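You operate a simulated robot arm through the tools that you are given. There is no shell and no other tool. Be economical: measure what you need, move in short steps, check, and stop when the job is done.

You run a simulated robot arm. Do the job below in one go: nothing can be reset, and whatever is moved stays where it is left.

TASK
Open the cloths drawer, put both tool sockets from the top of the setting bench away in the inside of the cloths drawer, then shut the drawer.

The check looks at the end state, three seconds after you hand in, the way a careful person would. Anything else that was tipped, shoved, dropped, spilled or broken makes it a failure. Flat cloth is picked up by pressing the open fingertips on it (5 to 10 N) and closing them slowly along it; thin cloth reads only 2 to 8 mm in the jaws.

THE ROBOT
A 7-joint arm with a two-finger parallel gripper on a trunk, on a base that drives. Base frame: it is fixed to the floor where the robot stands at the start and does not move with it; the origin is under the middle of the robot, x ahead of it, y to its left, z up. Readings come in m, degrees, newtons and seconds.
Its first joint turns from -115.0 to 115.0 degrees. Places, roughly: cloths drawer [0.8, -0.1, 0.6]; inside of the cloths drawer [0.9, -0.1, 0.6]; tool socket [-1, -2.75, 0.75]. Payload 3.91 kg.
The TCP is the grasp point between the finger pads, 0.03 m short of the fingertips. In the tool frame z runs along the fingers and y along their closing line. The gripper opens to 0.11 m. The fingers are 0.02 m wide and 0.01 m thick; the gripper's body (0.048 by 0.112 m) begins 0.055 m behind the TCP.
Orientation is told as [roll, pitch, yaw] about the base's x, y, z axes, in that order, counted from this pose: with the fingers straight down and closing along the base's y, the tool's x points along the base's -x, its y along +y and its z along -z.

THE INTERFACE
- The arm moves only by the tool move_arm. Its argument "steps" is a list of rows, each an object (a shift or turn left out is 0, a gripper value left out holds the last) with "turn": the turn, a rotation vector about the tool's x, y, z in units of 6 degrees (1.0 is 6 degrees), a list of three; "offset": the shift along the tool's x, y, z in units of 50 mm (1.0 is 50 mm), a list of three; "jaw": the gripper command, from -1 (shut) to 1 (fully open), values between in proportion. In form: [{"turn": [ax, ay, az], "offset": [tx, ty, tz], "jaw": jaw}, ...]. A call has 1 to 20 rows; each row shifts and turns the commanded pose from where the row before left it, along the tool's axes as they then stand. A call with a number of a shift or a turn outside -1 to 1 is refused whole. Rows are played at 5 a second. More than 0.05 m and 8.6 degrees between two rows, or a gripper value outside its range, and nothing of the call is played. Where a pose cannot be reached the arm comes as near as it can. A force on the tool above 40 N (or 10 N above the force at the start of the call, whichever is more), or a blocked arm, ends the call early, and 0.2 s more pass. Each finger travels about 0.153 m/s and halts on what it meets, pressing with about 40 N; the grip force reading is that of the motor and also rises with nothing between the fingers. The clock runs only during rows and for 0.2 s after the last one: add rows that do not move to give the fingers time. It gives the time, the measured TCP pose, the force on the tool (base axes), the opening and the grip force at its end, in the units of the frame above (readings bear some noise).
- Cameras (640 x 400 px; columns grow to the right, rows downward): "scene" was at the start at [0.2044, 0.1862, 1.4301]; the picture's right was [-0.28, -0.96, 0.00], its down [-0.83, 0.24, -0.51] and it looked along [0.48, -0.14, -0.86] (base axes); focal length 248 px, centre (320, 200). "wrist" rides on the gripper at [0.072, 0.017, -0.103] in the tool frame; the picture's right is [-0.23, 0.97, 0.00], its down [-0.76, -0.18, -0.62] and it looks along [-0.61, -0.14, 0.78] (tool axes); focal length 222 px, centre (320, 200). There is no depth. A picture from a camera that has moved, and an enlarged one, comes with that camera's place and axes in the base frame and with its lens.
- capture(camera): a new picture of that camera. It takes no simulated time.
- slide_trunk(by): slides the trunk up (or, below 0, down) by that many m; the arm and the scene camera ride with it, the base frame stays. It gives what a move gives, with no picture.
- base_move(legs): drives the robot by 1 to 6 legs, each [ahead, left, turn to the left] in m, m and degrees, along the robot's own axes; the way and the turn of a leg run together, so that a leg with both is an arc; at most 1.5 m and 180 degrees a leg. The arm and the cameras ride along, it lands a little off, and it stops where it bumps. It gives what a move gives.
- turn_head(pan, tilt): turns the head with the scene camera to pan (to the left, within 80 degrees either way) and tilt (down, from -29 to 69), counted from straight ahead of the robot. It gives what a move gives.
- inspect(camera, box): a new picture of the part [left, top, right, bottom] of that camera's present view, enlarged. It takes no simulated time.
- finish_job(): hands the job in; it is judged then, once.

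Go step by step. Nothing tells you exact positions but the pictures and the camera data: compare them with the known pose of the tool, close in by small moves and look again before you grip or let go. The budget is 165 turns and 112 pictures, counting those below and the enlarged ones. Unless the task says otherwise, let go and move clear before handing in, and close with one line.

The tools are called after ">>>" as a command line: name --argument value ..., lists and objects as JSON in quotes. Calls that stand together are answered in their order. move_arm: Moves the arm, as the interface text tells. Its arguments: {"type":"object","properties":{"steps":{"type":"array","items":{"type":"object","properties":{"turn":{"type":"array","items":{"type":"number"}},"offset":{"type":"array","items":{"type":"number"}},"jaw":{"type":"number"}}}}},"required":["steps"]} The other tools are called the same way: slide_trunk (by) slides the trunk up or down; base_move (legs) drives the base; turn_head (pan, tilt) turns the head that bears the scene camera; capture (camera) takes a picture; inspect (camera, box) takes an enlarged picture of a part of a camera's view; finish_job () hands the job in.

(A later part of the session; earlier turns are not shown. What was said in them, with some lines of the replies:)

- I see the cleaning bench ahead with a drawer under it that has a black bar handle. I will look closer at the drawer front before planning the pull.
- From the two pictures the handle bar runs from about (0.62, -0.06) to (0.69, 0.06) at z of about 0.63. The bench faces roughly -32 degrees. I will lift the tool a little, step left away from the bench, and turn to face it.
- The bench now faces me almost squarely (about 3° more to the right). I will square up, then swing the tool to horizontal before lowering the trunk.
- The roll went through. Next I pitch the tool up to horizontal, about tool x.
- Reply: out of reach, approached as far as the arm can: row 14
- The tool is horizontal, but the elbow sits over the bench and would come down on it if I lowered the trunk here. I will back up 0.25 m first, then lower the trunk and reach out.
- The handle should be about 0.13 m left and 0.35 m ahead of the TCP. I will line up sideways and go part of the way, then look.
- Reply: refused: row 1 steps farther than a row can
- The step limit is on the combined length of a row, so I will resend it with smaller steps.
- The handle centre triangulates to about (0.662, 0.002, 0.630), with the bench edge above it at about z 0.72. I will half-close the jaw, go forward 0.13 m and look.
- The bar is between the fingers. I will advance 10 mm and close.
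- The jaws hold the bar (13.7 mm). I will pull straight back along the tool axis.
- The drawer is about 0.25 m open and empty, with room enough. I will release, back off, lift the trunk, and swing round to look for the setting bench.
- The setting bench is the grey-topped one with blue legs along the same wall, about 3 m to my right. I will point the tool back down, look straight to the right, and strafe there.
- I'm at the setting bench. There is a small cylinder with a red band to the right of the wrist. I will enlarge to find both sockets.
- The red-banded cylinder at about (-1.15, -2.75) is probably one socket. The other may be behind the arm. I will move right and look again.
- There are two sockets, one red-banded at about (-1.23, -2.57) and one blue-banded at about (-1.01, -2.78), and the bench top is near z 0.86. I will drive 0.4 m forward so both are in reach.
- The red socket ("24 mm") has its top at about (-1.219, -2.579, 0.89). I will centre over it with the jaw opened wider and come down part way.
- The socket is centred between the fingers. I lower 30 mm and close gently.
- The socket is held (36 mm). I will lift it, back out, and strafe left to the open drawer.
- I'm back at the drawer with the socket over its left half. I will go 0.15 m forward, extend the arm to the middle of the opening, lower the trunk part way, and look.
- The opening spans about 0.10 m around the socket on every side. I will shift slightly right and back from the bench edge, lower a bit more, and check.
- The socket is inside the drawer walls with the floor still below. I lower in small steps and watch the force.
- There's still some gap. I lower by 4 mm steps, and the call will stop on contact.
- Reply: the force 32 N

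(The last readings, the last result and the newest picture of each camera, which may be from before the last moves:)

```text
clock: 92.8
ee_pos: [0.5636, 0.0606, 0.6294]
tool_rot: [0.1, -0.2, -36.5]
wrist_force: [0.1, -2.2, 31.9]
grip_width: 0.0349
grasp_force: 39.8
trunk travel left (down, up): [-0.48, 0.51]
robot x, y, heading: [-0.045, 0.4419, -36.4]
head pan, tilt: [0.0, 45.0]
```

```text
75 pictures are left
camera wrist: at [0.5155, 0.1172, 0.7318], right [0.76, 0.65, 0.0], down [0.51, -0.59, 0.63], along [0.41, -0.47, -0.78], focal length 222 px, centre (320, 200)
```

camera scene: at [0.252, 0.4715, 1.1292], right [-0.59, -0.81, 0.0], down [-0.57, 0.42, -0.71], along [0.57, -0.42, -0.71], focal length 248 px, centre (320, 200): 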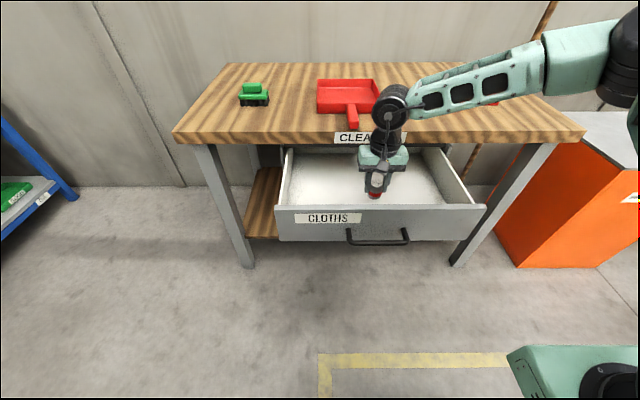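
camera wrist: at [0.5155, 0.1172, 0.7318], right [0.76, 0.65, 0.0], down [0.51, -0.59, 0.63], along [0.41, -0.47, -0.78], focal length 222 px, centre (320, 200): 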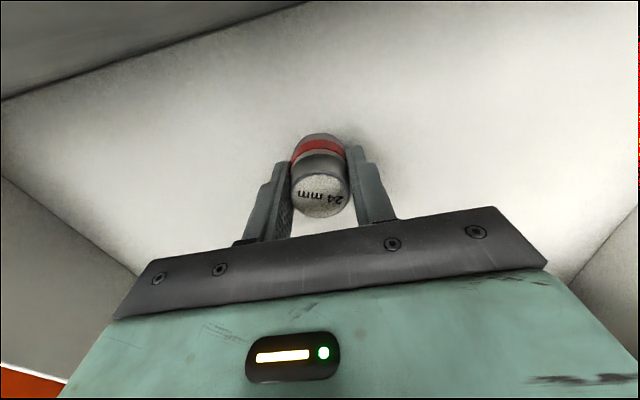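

The socket touches the floor with the TCP at about 0.63. I relieve the pressure, open, and lift out.

>>> move_arm --steps '[{"offset": [0, 0, -0.06]}, {"jaw": -0.1}, {"jaw": 0.1}, {}, {"offset": [0, 0, -0.3]}, {"offset": [0, 0, -0.6]}, {"offset": [0, 0, -1]}, {"offset": [0, 0, -1]}]'

>>> slide_trunk --by 0.25

>>> capture --camera "wrist"

>>> capture --camera "scene"

```text
clock: 94.6
ee_pos: [0.5633, 0.0586, 0.7744]
tool_rot: [0.0, 0.1, -36.4]
wrist_force: [0.6, 0.2, 0.0]
grip_width: 0.0605
grasp_force: 0.1
trunk travel left (down, up): [-0.48, 0.51]
robot x, y, heading: [-0.0445, 0.4407, -36.4]
head pan, tilt: [0.0, 45.0]
```

```text
clock: 97.2
ee_pos: [0.5618, 0.0595, 1.0258]
tool_rot: [0.0, 0.0, -36.3]
wrist_force: [-0.2, -0.4, 0.0]
grip_width: 0.0604
grasp_force: 0.0
trunk travel left (down, up): [-0.73, 0.26]
robot x, y, heading: [-0.0498, 0.4374, -36.4]
head pan, tilt: [0.0, 45.0]
```

```text
74 pictures are left
camera wrist: at [0.5148, 0.1153, 1.1279], right [0.76, 0.65, 0.0], down [0.51, -0.59, 0.62], along [0.4, -0.47, -0.78], focal length 222 px, centre (320, 200)
```

wrist: 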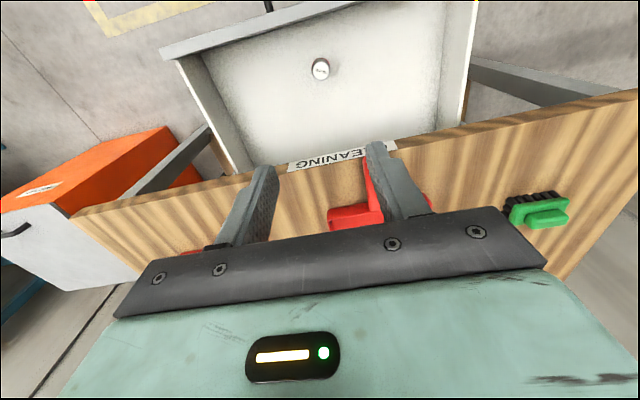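

```text
73 pictures are left
camera scene: at [0.252, 0.4716, 1.3791], right [-0.59, -0.81, 0.0], down [-0.57, 0.42, -0.71], along [0.57, -0.42, -0.71], focal length 248 px, centre (320, 200)
```

scene: 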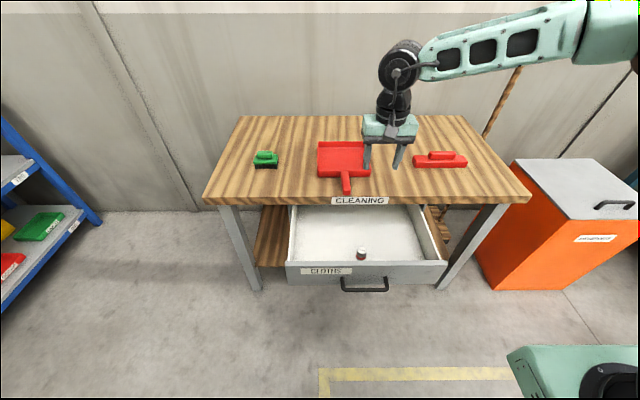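

The red socket stands in the drawer. I drive back to the setting bench for the blue one.

>>> base_move --legs '[[-0.16, 0, 0.3], [0, -1.5, 0], [0, -1.5, 0], [0, -0.24, 0]]'

>>> capture --camera "scene"

```text
clock: 114.0
ee_pos: [-1.5124, -2.4578, 1.0256]
tool_rot: [0.0, 0.0, -37.8]
wrist_force: [0.2, 0.2, -0.6]
grip_width: 0.0608
grasp_force: 0.0
trunk travel left (down, up): [-0.73, 0.26]
robot x, y, heading: [-2.113, -2.0563, -37.9]
head pan, tilt: [0.0, 45.0]
```

```text
72 pictures are left
camera scene: at [-1.8124, -2.0366, 1.3792], right [-0.61, -0.79, 0.0], down [-0.56, 0.43, -0.71], along [0.56, -0.43, -0.71], focal length 248 px, centre (320, 200)
```

scene: 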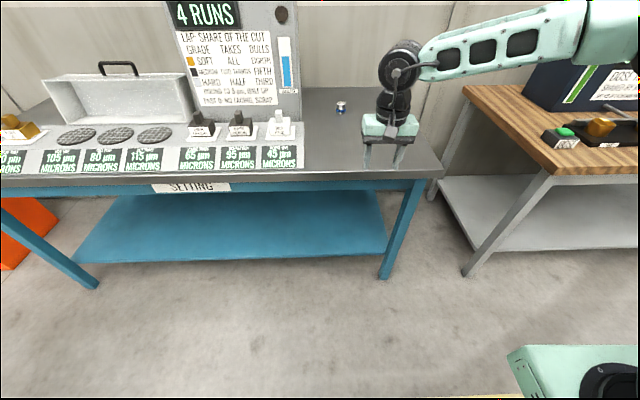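

The heading drifted to -37.9°. I straighten it, then drive forward to reach the blue socket.

>>> base_move --legs '[[0, 0, 1.9], [0.46, 0, 0]]'

>>> turn_head --pan -6 --tilt 50

>>> capture --camera "wrist"

>>> capture --camera "scene"

```text
clock: 117.2
ee_pos: [-1.1263, -2.6982, 1.0262]
tool_rot: [0.0, 0.1, -35.5]
wrist_force: [-1.2, 0.2, 0.5]
grip_width: 0.0605
grasp_force: 0.1
trunk travel left (down, up): [-0.73, 0.26]
robot x, y, heading: [-1.7427, -2.3302, -35.4]
head pan, tilt: [0.0, 45.0]
```

```text
clock: 117.8
ee_pos: [-1.1286, -2.6986, 1.0267]
tool_rot: [0.1, -0.1, -35.5]
wrist_force: [-0.7, 0.2, -0.1]
grip_width: 0.0603
grasp_force: 0.0
trunk travel left (down, up): [-0.73, 0.26]
robot x, y, heading: [-1.7407, -2.3288, -35.3]
head pan, tilt: [-6.0, 50.0]
```

```text
71 pictures are left
camera wrist: at [-1.1752, -2.6426, 1.128], right [0.75, 0.66, 0.0], down [0.52, -0.59, 0.62], along [0.41, -0.47, -0.78], focal length 222 px, centre (320, 200)
```

wrist: 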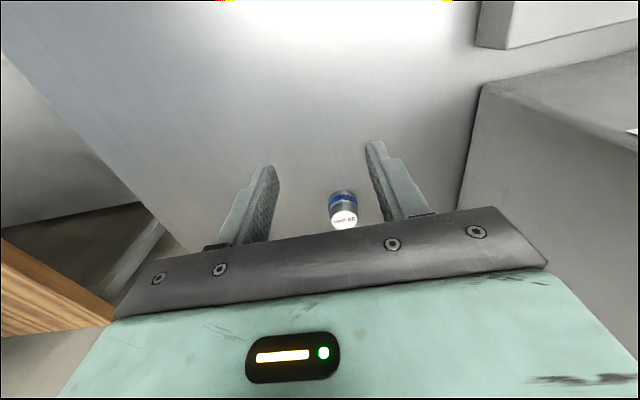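

```text
70 pictures are left
camera scene: at [-1.4518, -2.2941, 1.3723], right [-0.66, -0.75, 0.0], down [-0.57, 0.51, -0.64], along [0.48, -0.43, -0.77], focal length 248 px, centre (320, 200)
```

scene: 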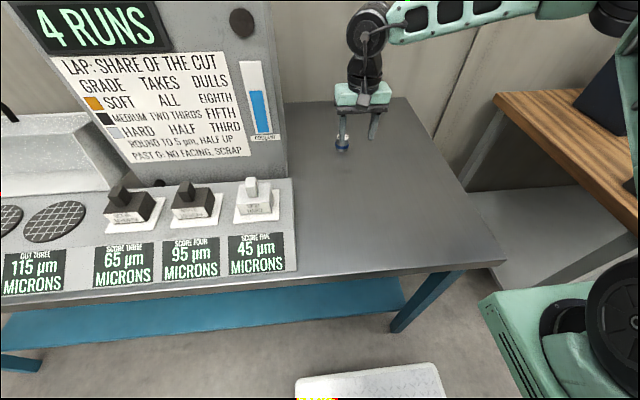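

The blue socket's top is about (-0.996, -2.792), 0.16 m ahead of the TCP. I extend over it and come down part way.

>>> move_arm --steps '[{"offset": [-0.8, 0, 0], "jaw": 0.4}, {"offset": [-0.8, 0, 0]}, {"offset": [-0.8, 0, 0]}, {"offset": [-0.8, 0, 0]}, {"offset": [0, 0, 0.8]}, {"offset": [0, 0, 0.8]}, {}]'

>>> capture --camera "wrist"

>>> inspect --camera "scene" --box '[260, 70, 440, 182]'

```text
clock: 119.5
ee_pos: [-0.9956, -2.7902, 0.9441]
tool_rot: [0.1, 0.0, -35.6]
wrist_force: [0.1, 0.1, 0.1]
grip_width: 0.077
grasp_force: 0.1
trunk travel left (down, up): [-0.73, 0.26]
robot x, y, heading: [-1.7432, -2.3257, -35.5]
head pan, tilt: [-6.0, 50.0]
```

```text
69 pictures are left
camera wrist: at [-1.0445, -2.7346, 1.0471], right [0.75, 0.66, 0.0], down [0.52, -0.59, 0.62], along [0.41, -0.47, -0.78], focal length 222 px, centre (320, 200)
```

wrist: 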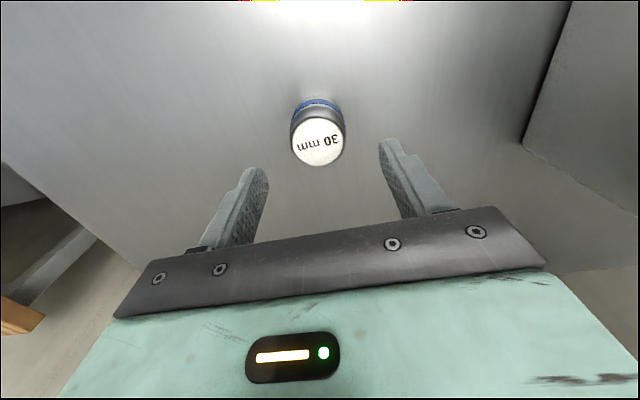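

```text
3.56 times, centred on (350, 126) of scene
camera zoom: at [-1.4519, -2.2941, 1.3723], right [-0.66, -0.75, 0.0], down [-0.57, 0.51, -0.64], along [0.48, -0.43, -0.77], focal length 883 px, centre (213, 463)
```

zoom: 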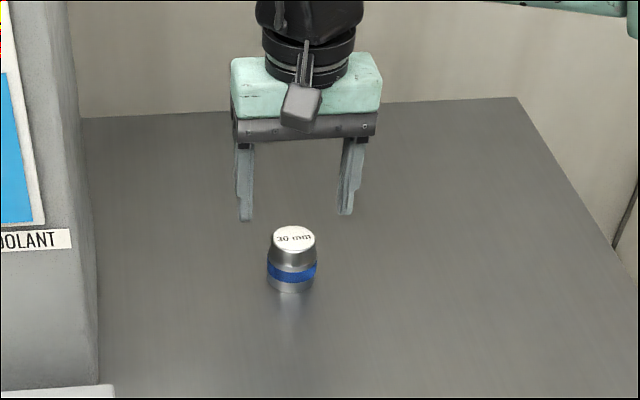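

It is well centred ("30 mm"). I lower to 0.892 and grip.

>>> move_arm --steps '[{"offset": [0, 0, 0.4]}, {"offset": [0, 0, 0.4]}, {"offset": [0, 0, 0.25]}, {}, {"jaw": 0.0}, {"jaw": -1}, {}, {}]'

>>> capture --camera "wrist"

```text
clock: 121.2
ee_pos: [-0.9963, -2.7927, 0.8931]
tool_rot: [0.0, 0.0, -35.5]
wrist_force: [0.7, 0.7, 0.2]
grip_width: 0.0434
grasp_force: 39.9
trunk travel left (down, up): [-0.73, 0.26]
robot x, y, heading: [-1.7446, -2.3281, -35.3]
head pan, tilt: [-6.0, 50.0]
```

```text
67 pictures are left
camera wrist: at [-1.0453, -2.7367, 0.9949], right [0.75, 0.66, 0.0], down [0.52, -0.59, 0.62], along [0.41, -0.47, -0.78], focal length 222 px, centre (320, 200)
```

wrist: 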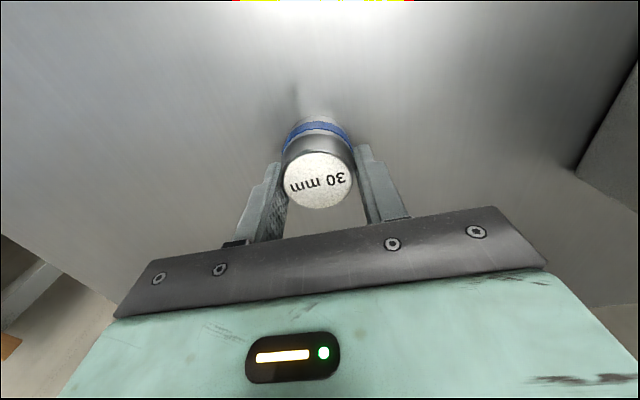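

The blue socket is gripped (43 mm). I lift, draw the arm in a bit, and return to the drawer.

>>> move_arm --steps '[{"offset": [0, 0, -0.5]}, {"offset": [0, 0, -1]}, {"offset": [0, 0, -1]}, {"offset": [0.9, 0, 0]}, {"offset": [0.9, 0, 0]}, {"offset": [0.9, 0, 0]}]'

>>> base_move --legs '[[-0.42, 0, 0], [0, 0, -0.6], [0, 1.5, 0], [0, 1.5, 0], [0, 0.14, 0]]'

>>> turn_head --pan 0 --tilt 45

>>> capture --camera "scene"

```text
clock: 122.7
ee_pos: [-1.1057, -2.7143, 1.0185]
tool_rot: [0.1, 0.0, -35.6]
wrist_force: [0.3, 0.1, -2.1]
grip_width: 0.0438
grasp_force: 40.3
trunk travel left (down, up): [-0.73, 0.26]
robot x, y, heading: [-1.7406, -2.3235, -35.3]
head pan, tilt: [-6.0, 50.0]
```

```text
clock: 140.4
ee_pos: [0.3206, 0.1203, 1.0183]
tool_rot: [0.0, -0.1, -33.8]
wrist_force: [-0.2, -0.2, -1.3]
grip_width: 0.0435
grasp_force: 40.0
trunk travel left (down, up): [-0.73, 0.26]
robot x, y, heading: [-0.3286, 0.4929, -33.8]
head pan, tilt: [-6.0, 50.0]
```

```text
clock: 141.1
ee_pos: [0.3192, 0.1188, 1.0187]
tool_rot: [0.0, 0.0, -33.8]
wrist_force: [-0.4, -0.8, -1.7]
grip_width: 0.0435
grasp_force: 40.1
trunk travel left (down, up): [-0.73, 0.26]
robot x, y, heading: [-0.3244, 0.4844, -33.7]
head pan, tilt: [0.0, 45.0]
```

```text
66 pictures are left
camera scene: at [-0.0297, 0.5342, 1.3791], right [-0.56, -0.83, 0.0], down [-0.59, 0.39, -0.71], along [0.59, -0.39, -0.71], focal length 248 px, centre (320, 200)
```

scene: 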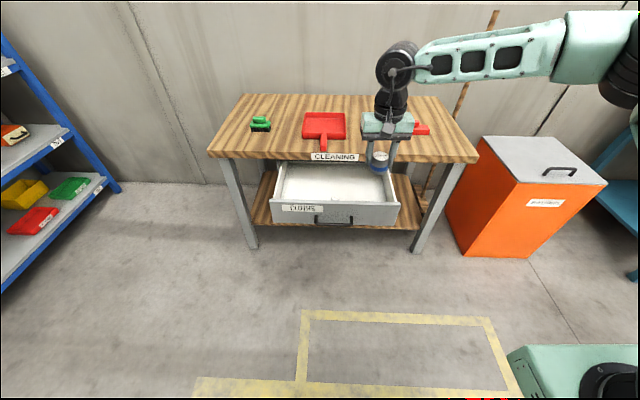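

I need to straighten by -2.3°, go 0.23 m forward and a touch left.

>>> base_move --legs '[[0, 0, -2.3], [0, 0.04, 0], [0.23, 0, 0]]'

>>> capture --camera "wrist"

>>> capture --camera "scene"

```text
clock: 143.7
ee_pos: [0.513, -0.0086, 1.0181]
tool_rot: [0.0, 0.0, -36.1]
wrist_force: [-0.2, -0.7, -1.6]
grip_width: 0.0435
grasp_force: 40.3
trunk travel left (down, up): [-0.73, 0.26]
robot x, y, heading: [-0.1187, 0.3844, -36.0]
head pan, tilt: [0.0, 45.0]
```

```text
65 pictures are left
camera wrist: at [0.4662, 0.0473, 1.1205], right [0.76, 0.65, 0.0], down [0.51, -0.59, 0.62], along [0.41, -0.47, -0.78], focal length 222 px, centre (320, 200)
```

wrist: 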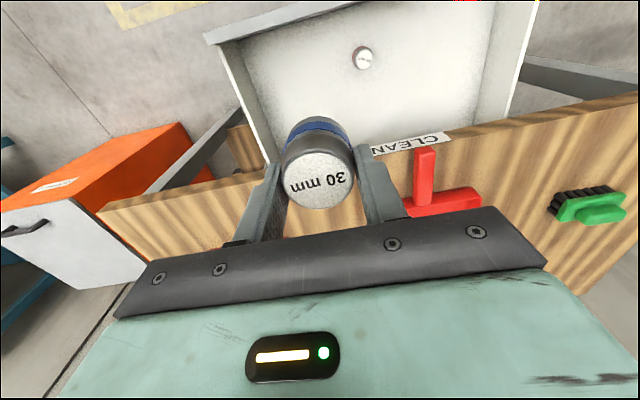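

```text
64 pictures are left
camera scene: at [0.1816, 0.4188, 1.3792], right [-0.59, -0.81, 0.0], down [-0.57, 0.42, -0.71], along [0.57, -0.42, -0.71], focal length 248 px, centre (320, 200)
```

scene: 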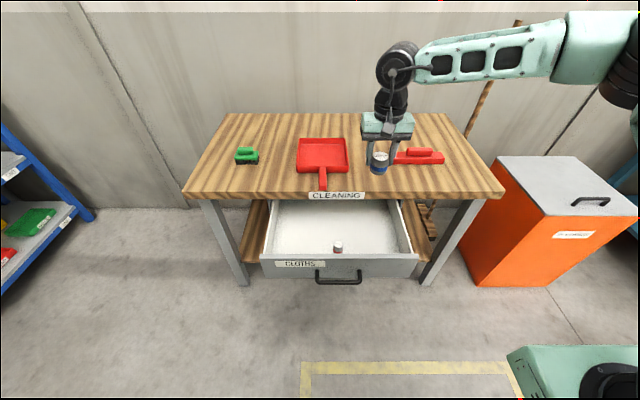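

The TCP is 85 mm right of the red socket. I shift 20 mm further right and lower the trunk, then check.

>>> move_arm --steps '[{"offset": [0, -0.4, 0]}, {}]'

>>> slide_trunk --by -0.3

>>> capture --camera "wrist"

>>> inspect --camera "scene" --box '[220, 60, 500, 235]'

```text
clock: 144.3
ee_pos: [0.5011, -0.0253, 1.0182]
tool_rot: [0.0, 0.0, -36.2]
wrist_force: [1.6, -0.1, -1.9]
grip_width: 0.0437
grasp_force: 40.0
trunk travel left (down, up): [-0.73, 0.26]
robot x, y, heading: [-0.1177, 0.388, -36.1]
head pan, tilt: [0.0, 45.0]
```

```text
clock: 147.3
ee_pos: [0.5024, -0.0243, 0.7172]
tool_rot: [-0.1, 0.0, -36.2]
wrist_force: [-0.1, 0.2, -2.0]
grip_width: 0.0434
grasp_force: 40.2
trunk travel left (down, up): [-0.43, 0.56]
robot x, y, heading: [-0.1177, 0.3852, -36.1]
head pan, tilt: [0.0, 45.0]
```

```text
63 pictures are left
camera wrist: at [0.454, 0.0317, 0.8202], right [0.76, 0.65, 0.0], down [0.51, -0.59, 0.62], along [0.41, -0.47, -0.78], focal length 222 px, centre (320, 200)
```

wrist: 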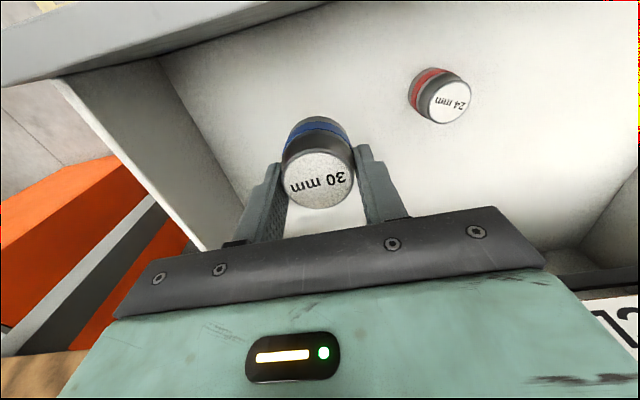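

```text
2.29 times, centred on (360, 148) of scene
camera zoom: at [0.1815, 0.4188, 1.0792], right [-0.59, -0.81, 0.0], down [-0.57, 0.42, -0.71], along [0.57, -0.42, -0.71], focal length 568 px, centre (229, 320)
```

zoom: 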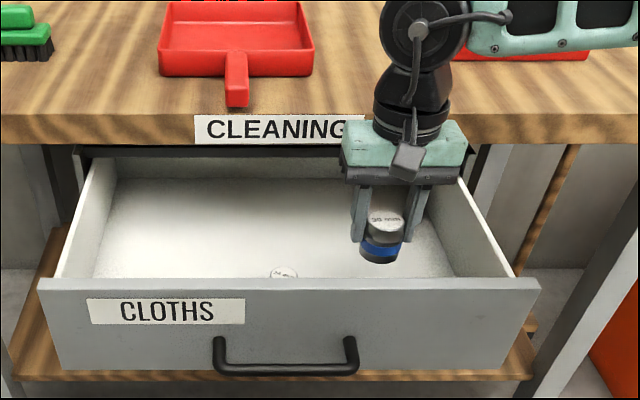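

There is clearance on both sides. I lower toward the floor, slowing near TCP 0.64.

>>> move_arm --steps '[{"offset": [0, 0, 0.5]}, {"offset": [0, 0, 0.5]}, {"offset": [0, 0, 0.4]}, {"offset": [0, 0, 0.1]}, {"offset": [0, 0, 0.1]}, {}]'

```text
clock: 148.7
ee_pos: [0.5012, -0.0244, 0.6375]
tool_rot: [0.0, 0.1, -36.1]
wrist_force: [0.0, 0.2, -0.9]
grip_width: 0.0435
grasp_force: 40.5
trunk travel left (down, up): [-0.43, 0.56]
robot x, y, heading: [-0.1162, 0.3904, -36.2]
head pan, tilt: [0.0, 45.0]
```

>>> move_arm --steps '[{"offset": [0, 0, 0.06]}, {"offset": [0, 0, 0.06]}, {}]'

```text
clock: 149.5
ee_pos: [0.5042, -0.0249, 0.6343]
tool_rot: [-0.1, -0.2, -36.1]
wrist_force: [-1.2, -2.9, 28.3]
grip_width: 0.0437
grasp_force: 40.2
trunk travel left (down, up): [-0.43, 0.56]
robot x, y, heading: [-0.1204, 0.3854, -36.4]
head pan, tilt: [0.0, 45.0]
```

Contact was made at 0.634. I ease off, open and lift out.

>>> move_arm --steps '[{"offset": [0, 0, -0.06]}, {"jaw": 0.0}, {"jaw": 0.2}, {}, {"offset": [0, 0, -0.3]}, {"offset": [0, 0, -0.6]}, {"offset": [0, 0, -1]}, {"offset": [0, 0, -1]}]'

>>> slide_trunk --by 0.23

>>> capture --camera "scene"

>>> capture --camera "wrist"

```text
clock: 151.3
ee_pos: [0.5034, -0.0226, 0.7784]
tool_rot: [0.0, 0.1, -36.1]
wrist_force: [1.0, 0.2, -0.3]
grip_width: 0.0661
grasp_force: 0.0
trunk travel left (down, up): [-0.43, 0.56]
robot x, y, heading: [-0.1183, 0.3801, -35.9]
head pan, tilt: [0.0, 45.0]
```

```text
clock: 153.7
ee_pos: [0.5022, -0.0227, 1.0097]
tool_rot: [0.1, 0.1, -36.2]
wrist_force: [-0.1, -1.5, -0.5]
grip_width: 0.0661
grasp_force: 0.0
trunk travel left (down, up): [-0.66, 0.33]
robot x, y, heading: [-0.1163, 0.3856, -36.0]
head pan, tilt: [0.0, 45.0]
```

```text
61 pictures are left
camera scene: at [0.1815, 0.4189, 1.3091], right [-0.59, -0.81, 0.0], down [-0.57, 0.42, -0.71], along [0.57, -0.42, -0.71], focal length 248 px, centre (320, 200)
```

scene: 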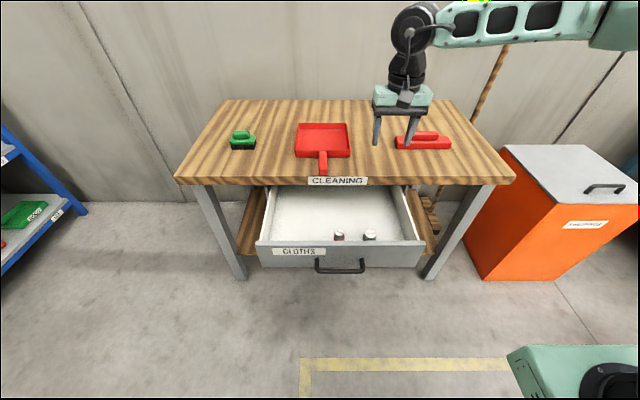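

```text
60 pictures are left
camera wrist: at [0.4543, 0.0336, 1.1115], right [0.76, 0.65, 0.0], down [0.51, -0.59, 0.62], along [0.41, -0.47, -0.78], focal length 222 px, centre (320, 200)
```

wrist: 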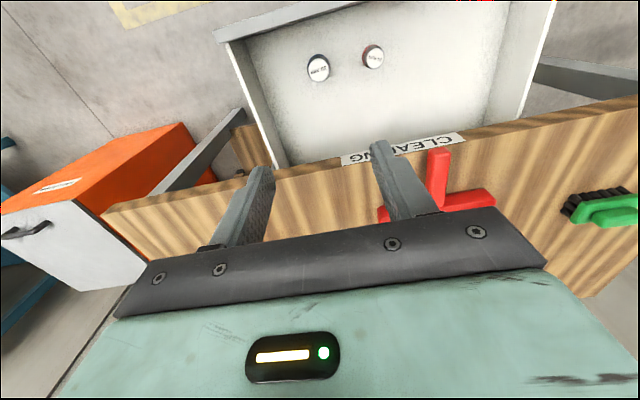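

Both sockets are upright in the drawer. I back off and bring the tool horizontal again, as I did for opening, so I can push the drawer shut by its handle.

>>> base_move --legs '[[-0.14, 0, 0], [0, 0.05, 0]]'

>>> slide_trunk --by 0.14

>>> move_arm --steps '[{"offset": [0.7, 0, 0.7], "turn": [0, 0, 1]}, {"offset": [0.7, 0, 0.7]}, {"offset": [0.7, 0, 0.7]}, {"offset": [0.7, 0, 0.7]}, {"offset": [0, 0, 0.8]}, {"offset": [0, 0, 0.8]}, {"turn": [0, 0, 1]}, {"turn": [0, 0, 1]}, {"turn": [0, 0, 1]}, {"turn": [0, 0, 1]}, {"turn": [0, 0, 1]}, {"turn": [0, 0, 1]}, {"turn": [0, 0, 1]}, {"turn": [0, 0, 1]}, {"turn": [0, 0, 1]}, {"turn": [0, 0, 1]}, {"turn": [0, 0, 1]}, {"turn": [0, 0, 1]}, {"turn": [0, 0, 1]}, {"turn": [0, 0, 1]}]'

>>> move_arm --steps '[{"turn": [-1, 0, 0]}, {"turn": [-1, 0, 0]}, {"turn": [-1, 0, 0]}, {"turn": [-1, 0, 0]}, {"turn": [-1, 0, 0]}, {"turn": [-1, 0, 0]}, {"turn": [-1, 0, 0]}, {"turn": [-1, 0, 0]}, {"turn": [-1, 0, 0]}, {"turn": [-1, 0, 0]}, {"turn": [-1, 0, 0]}, {"turn": [-1, 0, 0]}, {"turn": [-1, 0, 0]}, {"turn": [-1, 0, 0]}, {"turn": [-1, 0, 0]}]'

>>> capture --camera "scene"

```text
clock: 155.6
ee_pos: [0.4192, 0.0984, 1.0086]
tool_rot: [0.0, -0.1, -36.0]
wrist_force: [0.0, -0.2, -1.0]
grip_width: 0.0661
grasp_force: 0.1
trunk travel left (down, up): [-0.66, 0.33]
robot x, y, heading: [-0.2014, 0.5044, -36.2]
head pan, tilt: [0.0, 45.0]
```

```text
clock: 157.2
ee_pos: [0.4192, 0.0989, 1.1481]
tool_rot: [0.1, 0.0, -36.0]
wrist_force: [-0.8, -0.2, 0.3]
grip_width: 0.0659
grasp_force: 0.1
trunk travel left (down, up): [-0.8, 0.19]
robot x, y, heading: [-0.2031, 0.5059, -35.9]
head pan, tilt: [0.0, 45.0]
```

```text
clock: 161.4
ee_pos: [0.3128, 0.1904, 0.9309]
tool_rot: [0.0, -0.1, -126.1]
wrist_force: [-0.9, -0.6, -0.3]
grip_width: 0.0658
grasp_force: 0.1
trunk travel left (down, up): [-0.8, 0.19]
robot x, y, heading: [-0.2, 0.5053, -35.9]
head pan, tilt: [0.0, 45.0]
```

```text
clock: 164.6
ee_pos: [0.3119, 0.1891, 0.9292]
tool_rot: [90.0, 0.1, -126.0]
wrist_force: [0.5, -0.8, 0.6]
grip_width: 0.0662
grasp_force: 0.1
trunk travel left (down, up): [-0.8, 0.19]
robot x, y, heading: [-0.2004, 0.5066, -35.8]
head pan, tilt: [0.0, 45.0]
```

```text
59 pictures are left
camera scene: at [0.0978, 0.5404, 1.4492], right [-0.59, -0.81, 0.0], down [-0.57, 0.42, -0.71], along [0.57, -0.42, -0.71], focal length 248 px, centre (320, 200)
```

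scene: 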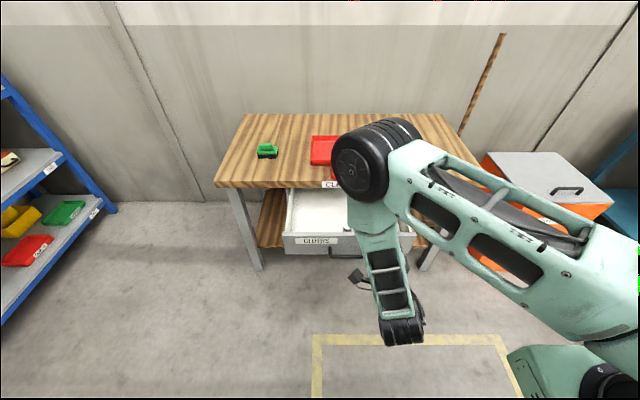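

The pose matches the one from which I left the drawer, about 55 mm to the right of the handle line. I lower the trunk and shift left.

>>> slide_trunk --by -0.3

>>> move_arm --steps '[{"offset": [0.6, 0, 0]}, {"offset": [0.5, 0, 0]}, {"jaw": 0.1}]'

>>> capture --camera "wrist"

>>> capture --camera "scene"

```text
clock: 167.6
ee_pos: [0.3131, 0.1915, 0.6295]
tool_rot: [90.1, 0.0, -126.1]
wrist_force: [0.3, 0.6, 1.0]
grip_width: 0.066
grasp_force: 0.0
trunk travel left (down, up): [-0.5, 0.49]
robot x, y, heading: [-0.2034, 0.5037, -36.1]
head pan, tilt: [0.0, 45.0]
```

```text
clock: 168.4
ee_pos: [0.3454, 0.2348, 0.6313]
tool_rot: [90.1, 0.0, -126.0]
wrist_force: [-0.4, 0.6, 0.2]
grip_width: 0.0607
grasp_force: 0.0
trunk travel left (down, up): [-0.5, 0.49]
robot x, y, heading: [-0.2016, 0.5035, -36.0]
head pan, tilt: [0.0, 45.0]
```

```text
58 pictures are left
camera wrist: at [0.3052, 0.3556, 0.6474], right [-0.13, -0.18, 0.97], down [-0.95, -0.25, -0.18], along [0.28, -0.95, -0.14], focal length 222 px, centre (320, 200)
```

wrist: 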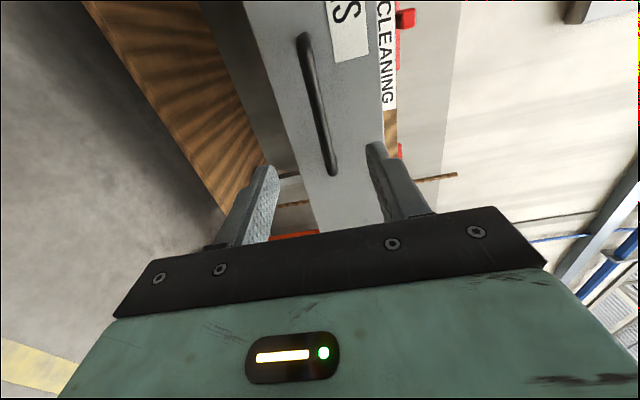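

```text
57 pictures are left
camera scene: at [0.0978, 0.5409, 1.1492], right [-0.59, -0.81, 0.0], down [-0.57, 0.42, -0.71], along [0.57, -0.42, -0.71], focal length 248 px, centre (320, 200)
```

scene: 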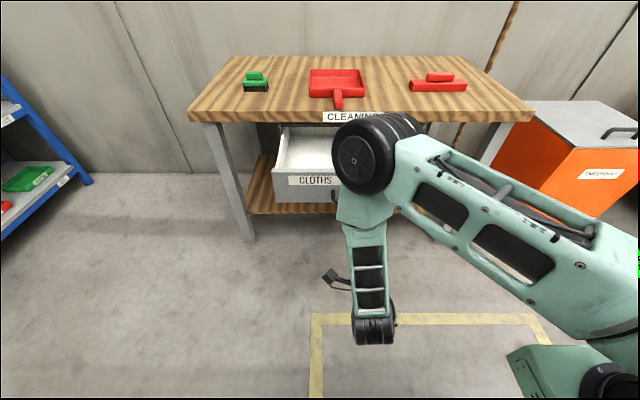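

The bar lies between the finger planes, about 0.13 m ahead. I advance and grip it.

>>> move_arm --steps '[{"offset": [0, 0, 0.6]}, {"offset": [0, 0, 0.6]}, {"offset": [0, 0, 0.6]}, {"offset": [0, 0, 0.5]}, {"offset": [0, 0, 0.2]}, {}]'

>>> capture --camera "wrist"

```text
clock: 169.8
ee_pos: [0.4484, 0.1618, 0.6296]
tool_rot: [90.0, 0.0, -126.0]
wrist_force: [0.6, -0.5, 0.2]
grip_width: 0.0604
grasp_force: 0.1
trunk travel left (down, up): [-0.5, 0.49]
robot x, y, heading: [-0.2014, 0.5066, -35.9]
head pan, tilt: [0.0, 45.0]
```

```text
56 pictures are left
camera wrist: at [0.4067, 0.2809, 0.645], right [-0.13, -0.18, 0.97], down [-0.95, -0.25, -0.18], along [0.28, -0.95, -0.14], focal length 222 px, centre (320, 200)
```

wrist: 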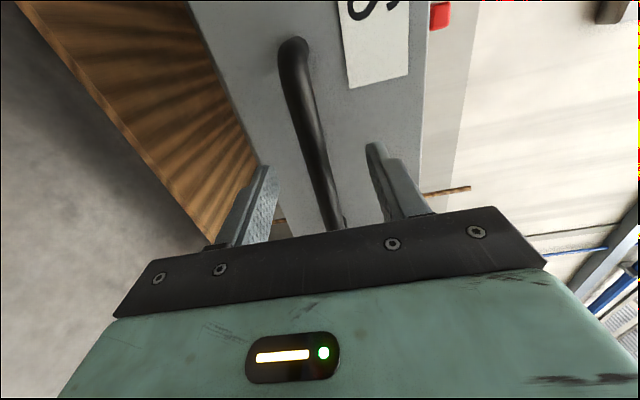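

I grip the bar and push slowly so the sockets stay upright.

>>> move_arm --steps '[{"jaw": -1}, {}, {}, {"offset": [0, 0, 0.1]}, {"offset": [0, 0, 0.2]}, {"offset": [0, 0, 0.25]}, {"offset": [0, 0, 0.25]}, {"offset": [0, 0, 0.25]}, {"offset": [0, 0, 0.25]}, {"offset": [0, 0, 0.25]}, {"offset": [0, 0, 0.25]}, {"offset": [0, 0, 0.25]}, {"offset": [0, 0, 0.25]}, {"offset": [0, 0, 0.25]}, {"offset": [0, 0, 0.25]}, {"offset": [0, 0, 0.25]}, {"offset": [0, 0, 0.2]}, {"offset": [0, 0, 0.1]}]'

>>> capture --camera "scene"

```text
clock: 173.6
ee_pos: [0.5824, 0.0647, 0.6316]
tool_rot: [90.2, -0.1, -125.9]
wrist_force: [0.6, 1.7, 19.8]
grip_width: 0.0139
grasp_force: 45.3
trunk travel left (down, up): [-0.5, 0.49]
robot x, y, heading: [-0.2003, 0.5066, -36.1]
head pan, tilt: [0.0, 45.0]
```

```text
55 pictures are left
camera scene: at [0.0972, 0.5414, 1.1494], right [-0.59, -0.81, 0.0], down [-0.57, 0.42, -0.71], along [0.57, -0.42, -0.71], focal length 248 px, centre (320, 200)
```

scene: 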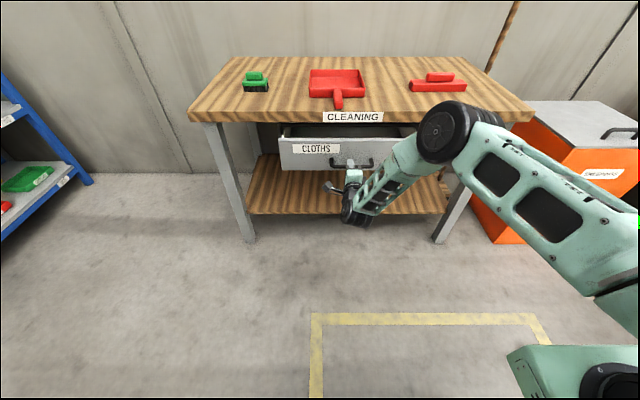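

It has about 0.09 m to go. I continue, nudging the tool up a hair to relieve the vertical load.

>>> move_arm --steps '[{"offset": [0, 0.03, 0.1]}, {"offset": [0, 0, 0.2]}, {"offset": [0, 0, 0.25]}, {"offset": [0, 0, 0.25]}, {"offset": [0, 0, 0.25]}, {"offset": [0, 0, 0.25]}, {"offset": [0, 0, 0.25]}, {"offset": [0, 0, 0.2]}, {"offset": [0, 0, 0.1]}, {"offset": [0, 0, 0.05]}, {}]'

>>> capture --camera "scene"

>>> capture --camera "wrist"

```text
clock: 175.6
ee_pos: [0.6526, 0.0116, 0.6304]
tool_rot: [90.1, -0.1, -126.1]
wrist_force: [-22.6, 10.5, 12.8]
grip_width: 0.0139
grasp_force: 44.7
trunk travel left (down, up): [-0.5, 0.49]
robot x, y, heading: [-0.2008, 0.5055, -35.7]
head pan, tilt: [0.0, 45.0]
stopped in row 9: the force on the tool passed its limit (the readings are from after the stop); the commanded pose is now the measured one
```

```text
54 pictures are left
camera scene: at [0.0962, 0.5416, 1.1495], right [-0.59, -0.81, 0.0], down [-0.57, 0.42, -0.71], along [0.57, -0.42, -0.71], focal length 248 px, centre (320, 200)
```

scene: 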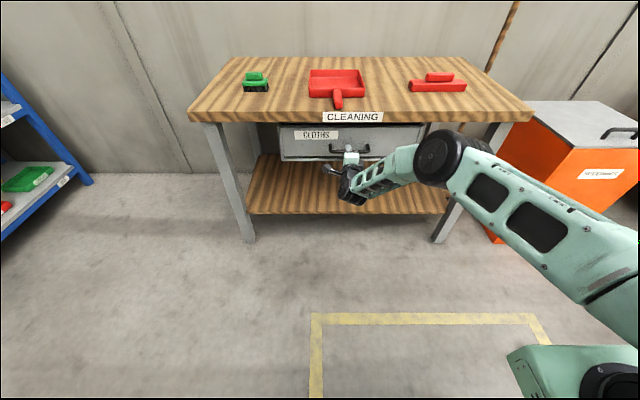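

```text
53 pictures are left
camera wrist: at [0.6127, 0.1314, 0.6458], right [-0.14, -0.18, 0.97], down [-0.95, -0.25, -0.18], along [0.28, -0.95, -0.14], focal length 222 px, centre (320, 200)
```

wrist: 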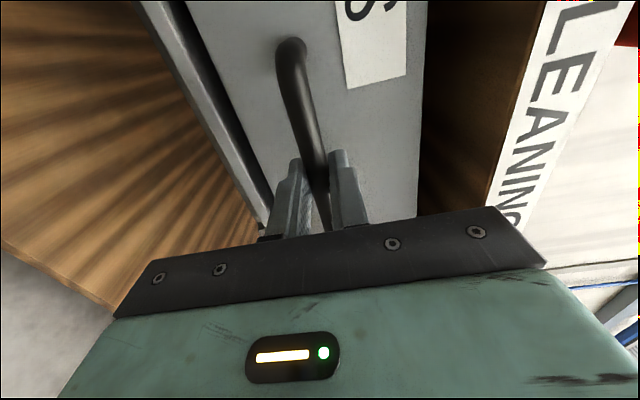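

The drawer hit its stop at the original closed position. I release, back away, and check the front.

>>> move_arm --steps '[{"jaw": 0.1}, {}, {"offset": [0, 0, -0.5]}, {"offset": [0, 0, -1]}, {"offset": [0, 0, -1]}, {"offset": [0, 0, -1]}]'

>>> base_move --legs '[[-0.2, 0, 0]]'

>>> inspect --camera "scene" --box '[160, 20, 560, 270]'

>>> capture --camera "wrist"

```text
clock: 177.0
ee_pos: [0.5122, 0.1137, 0.6261]
tool_rot: [90.0, -0.1, -126.2]
wrist_force: [0.7, -0.1, -0.1]
grip_width: 0.0605
grasp_force: 0.2
trunk travel left (down, up): [-0.5, 0.49]
robot x, y, heading: [-0.2049, 0.5052, -35.8]
head pan, tilt: [0.0, 45.0]
```

```text
clock: 178.7
ee_pos: [0.3463, 0.2337, 0.6259]
tool_rot: [90.0, -0.1, -126.0]
wrist_force: [0.4, -0.5, 1.2]
grip_width: 0.0603
grasp_force: 0.0
trunk travel left (down, up): [-0.5, 0.49]
robot x, y, heading: [-0.369, 0.6312, -36.2]
head pan, tilt: [0.0, 45.0]
```

```text
1.60 times, centred on (360, 145) of scene
camera zoom: at [-0.07, 0.663, 1.1492], right [-0.59, -0.81, 0.0], down [-0.57, 0.42, -0.71], along [0.57, -0.42, -0.71], focal length 397 px, centre (256, 288)
```

zoom: 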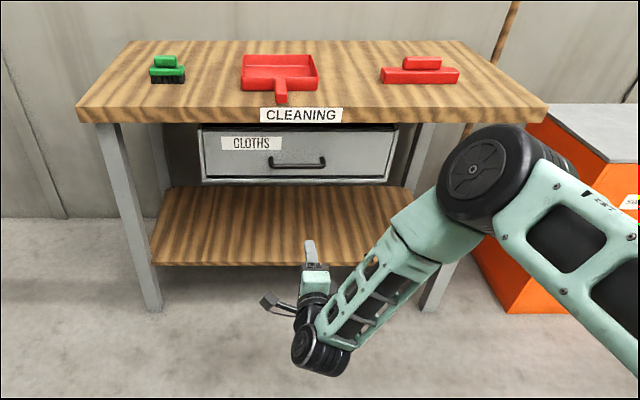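

```text
51 pictures are left
camera wrist: at [0.3049, 0.3549, 0.6414], right [-0.13, -0.18, 0.97], down [-0.95, -0.25, -0.18], along [0.28, -0.95, -0.14], focal length 222 px, centre (320, 200)
```

wrist: 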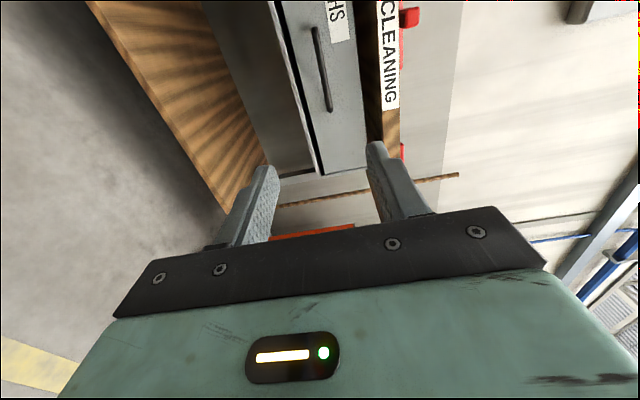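

The drawer is flush in its frame, the gripper is clear, and the other items on both benches look untouched. I'm handing in.

>>> finish_job

```text
The job is handed in.
```

The job is handed in: both tool sockets (24 mm and 30 mm) are in the cloths drawer, the drawer is shut, and the arm is clear of it.
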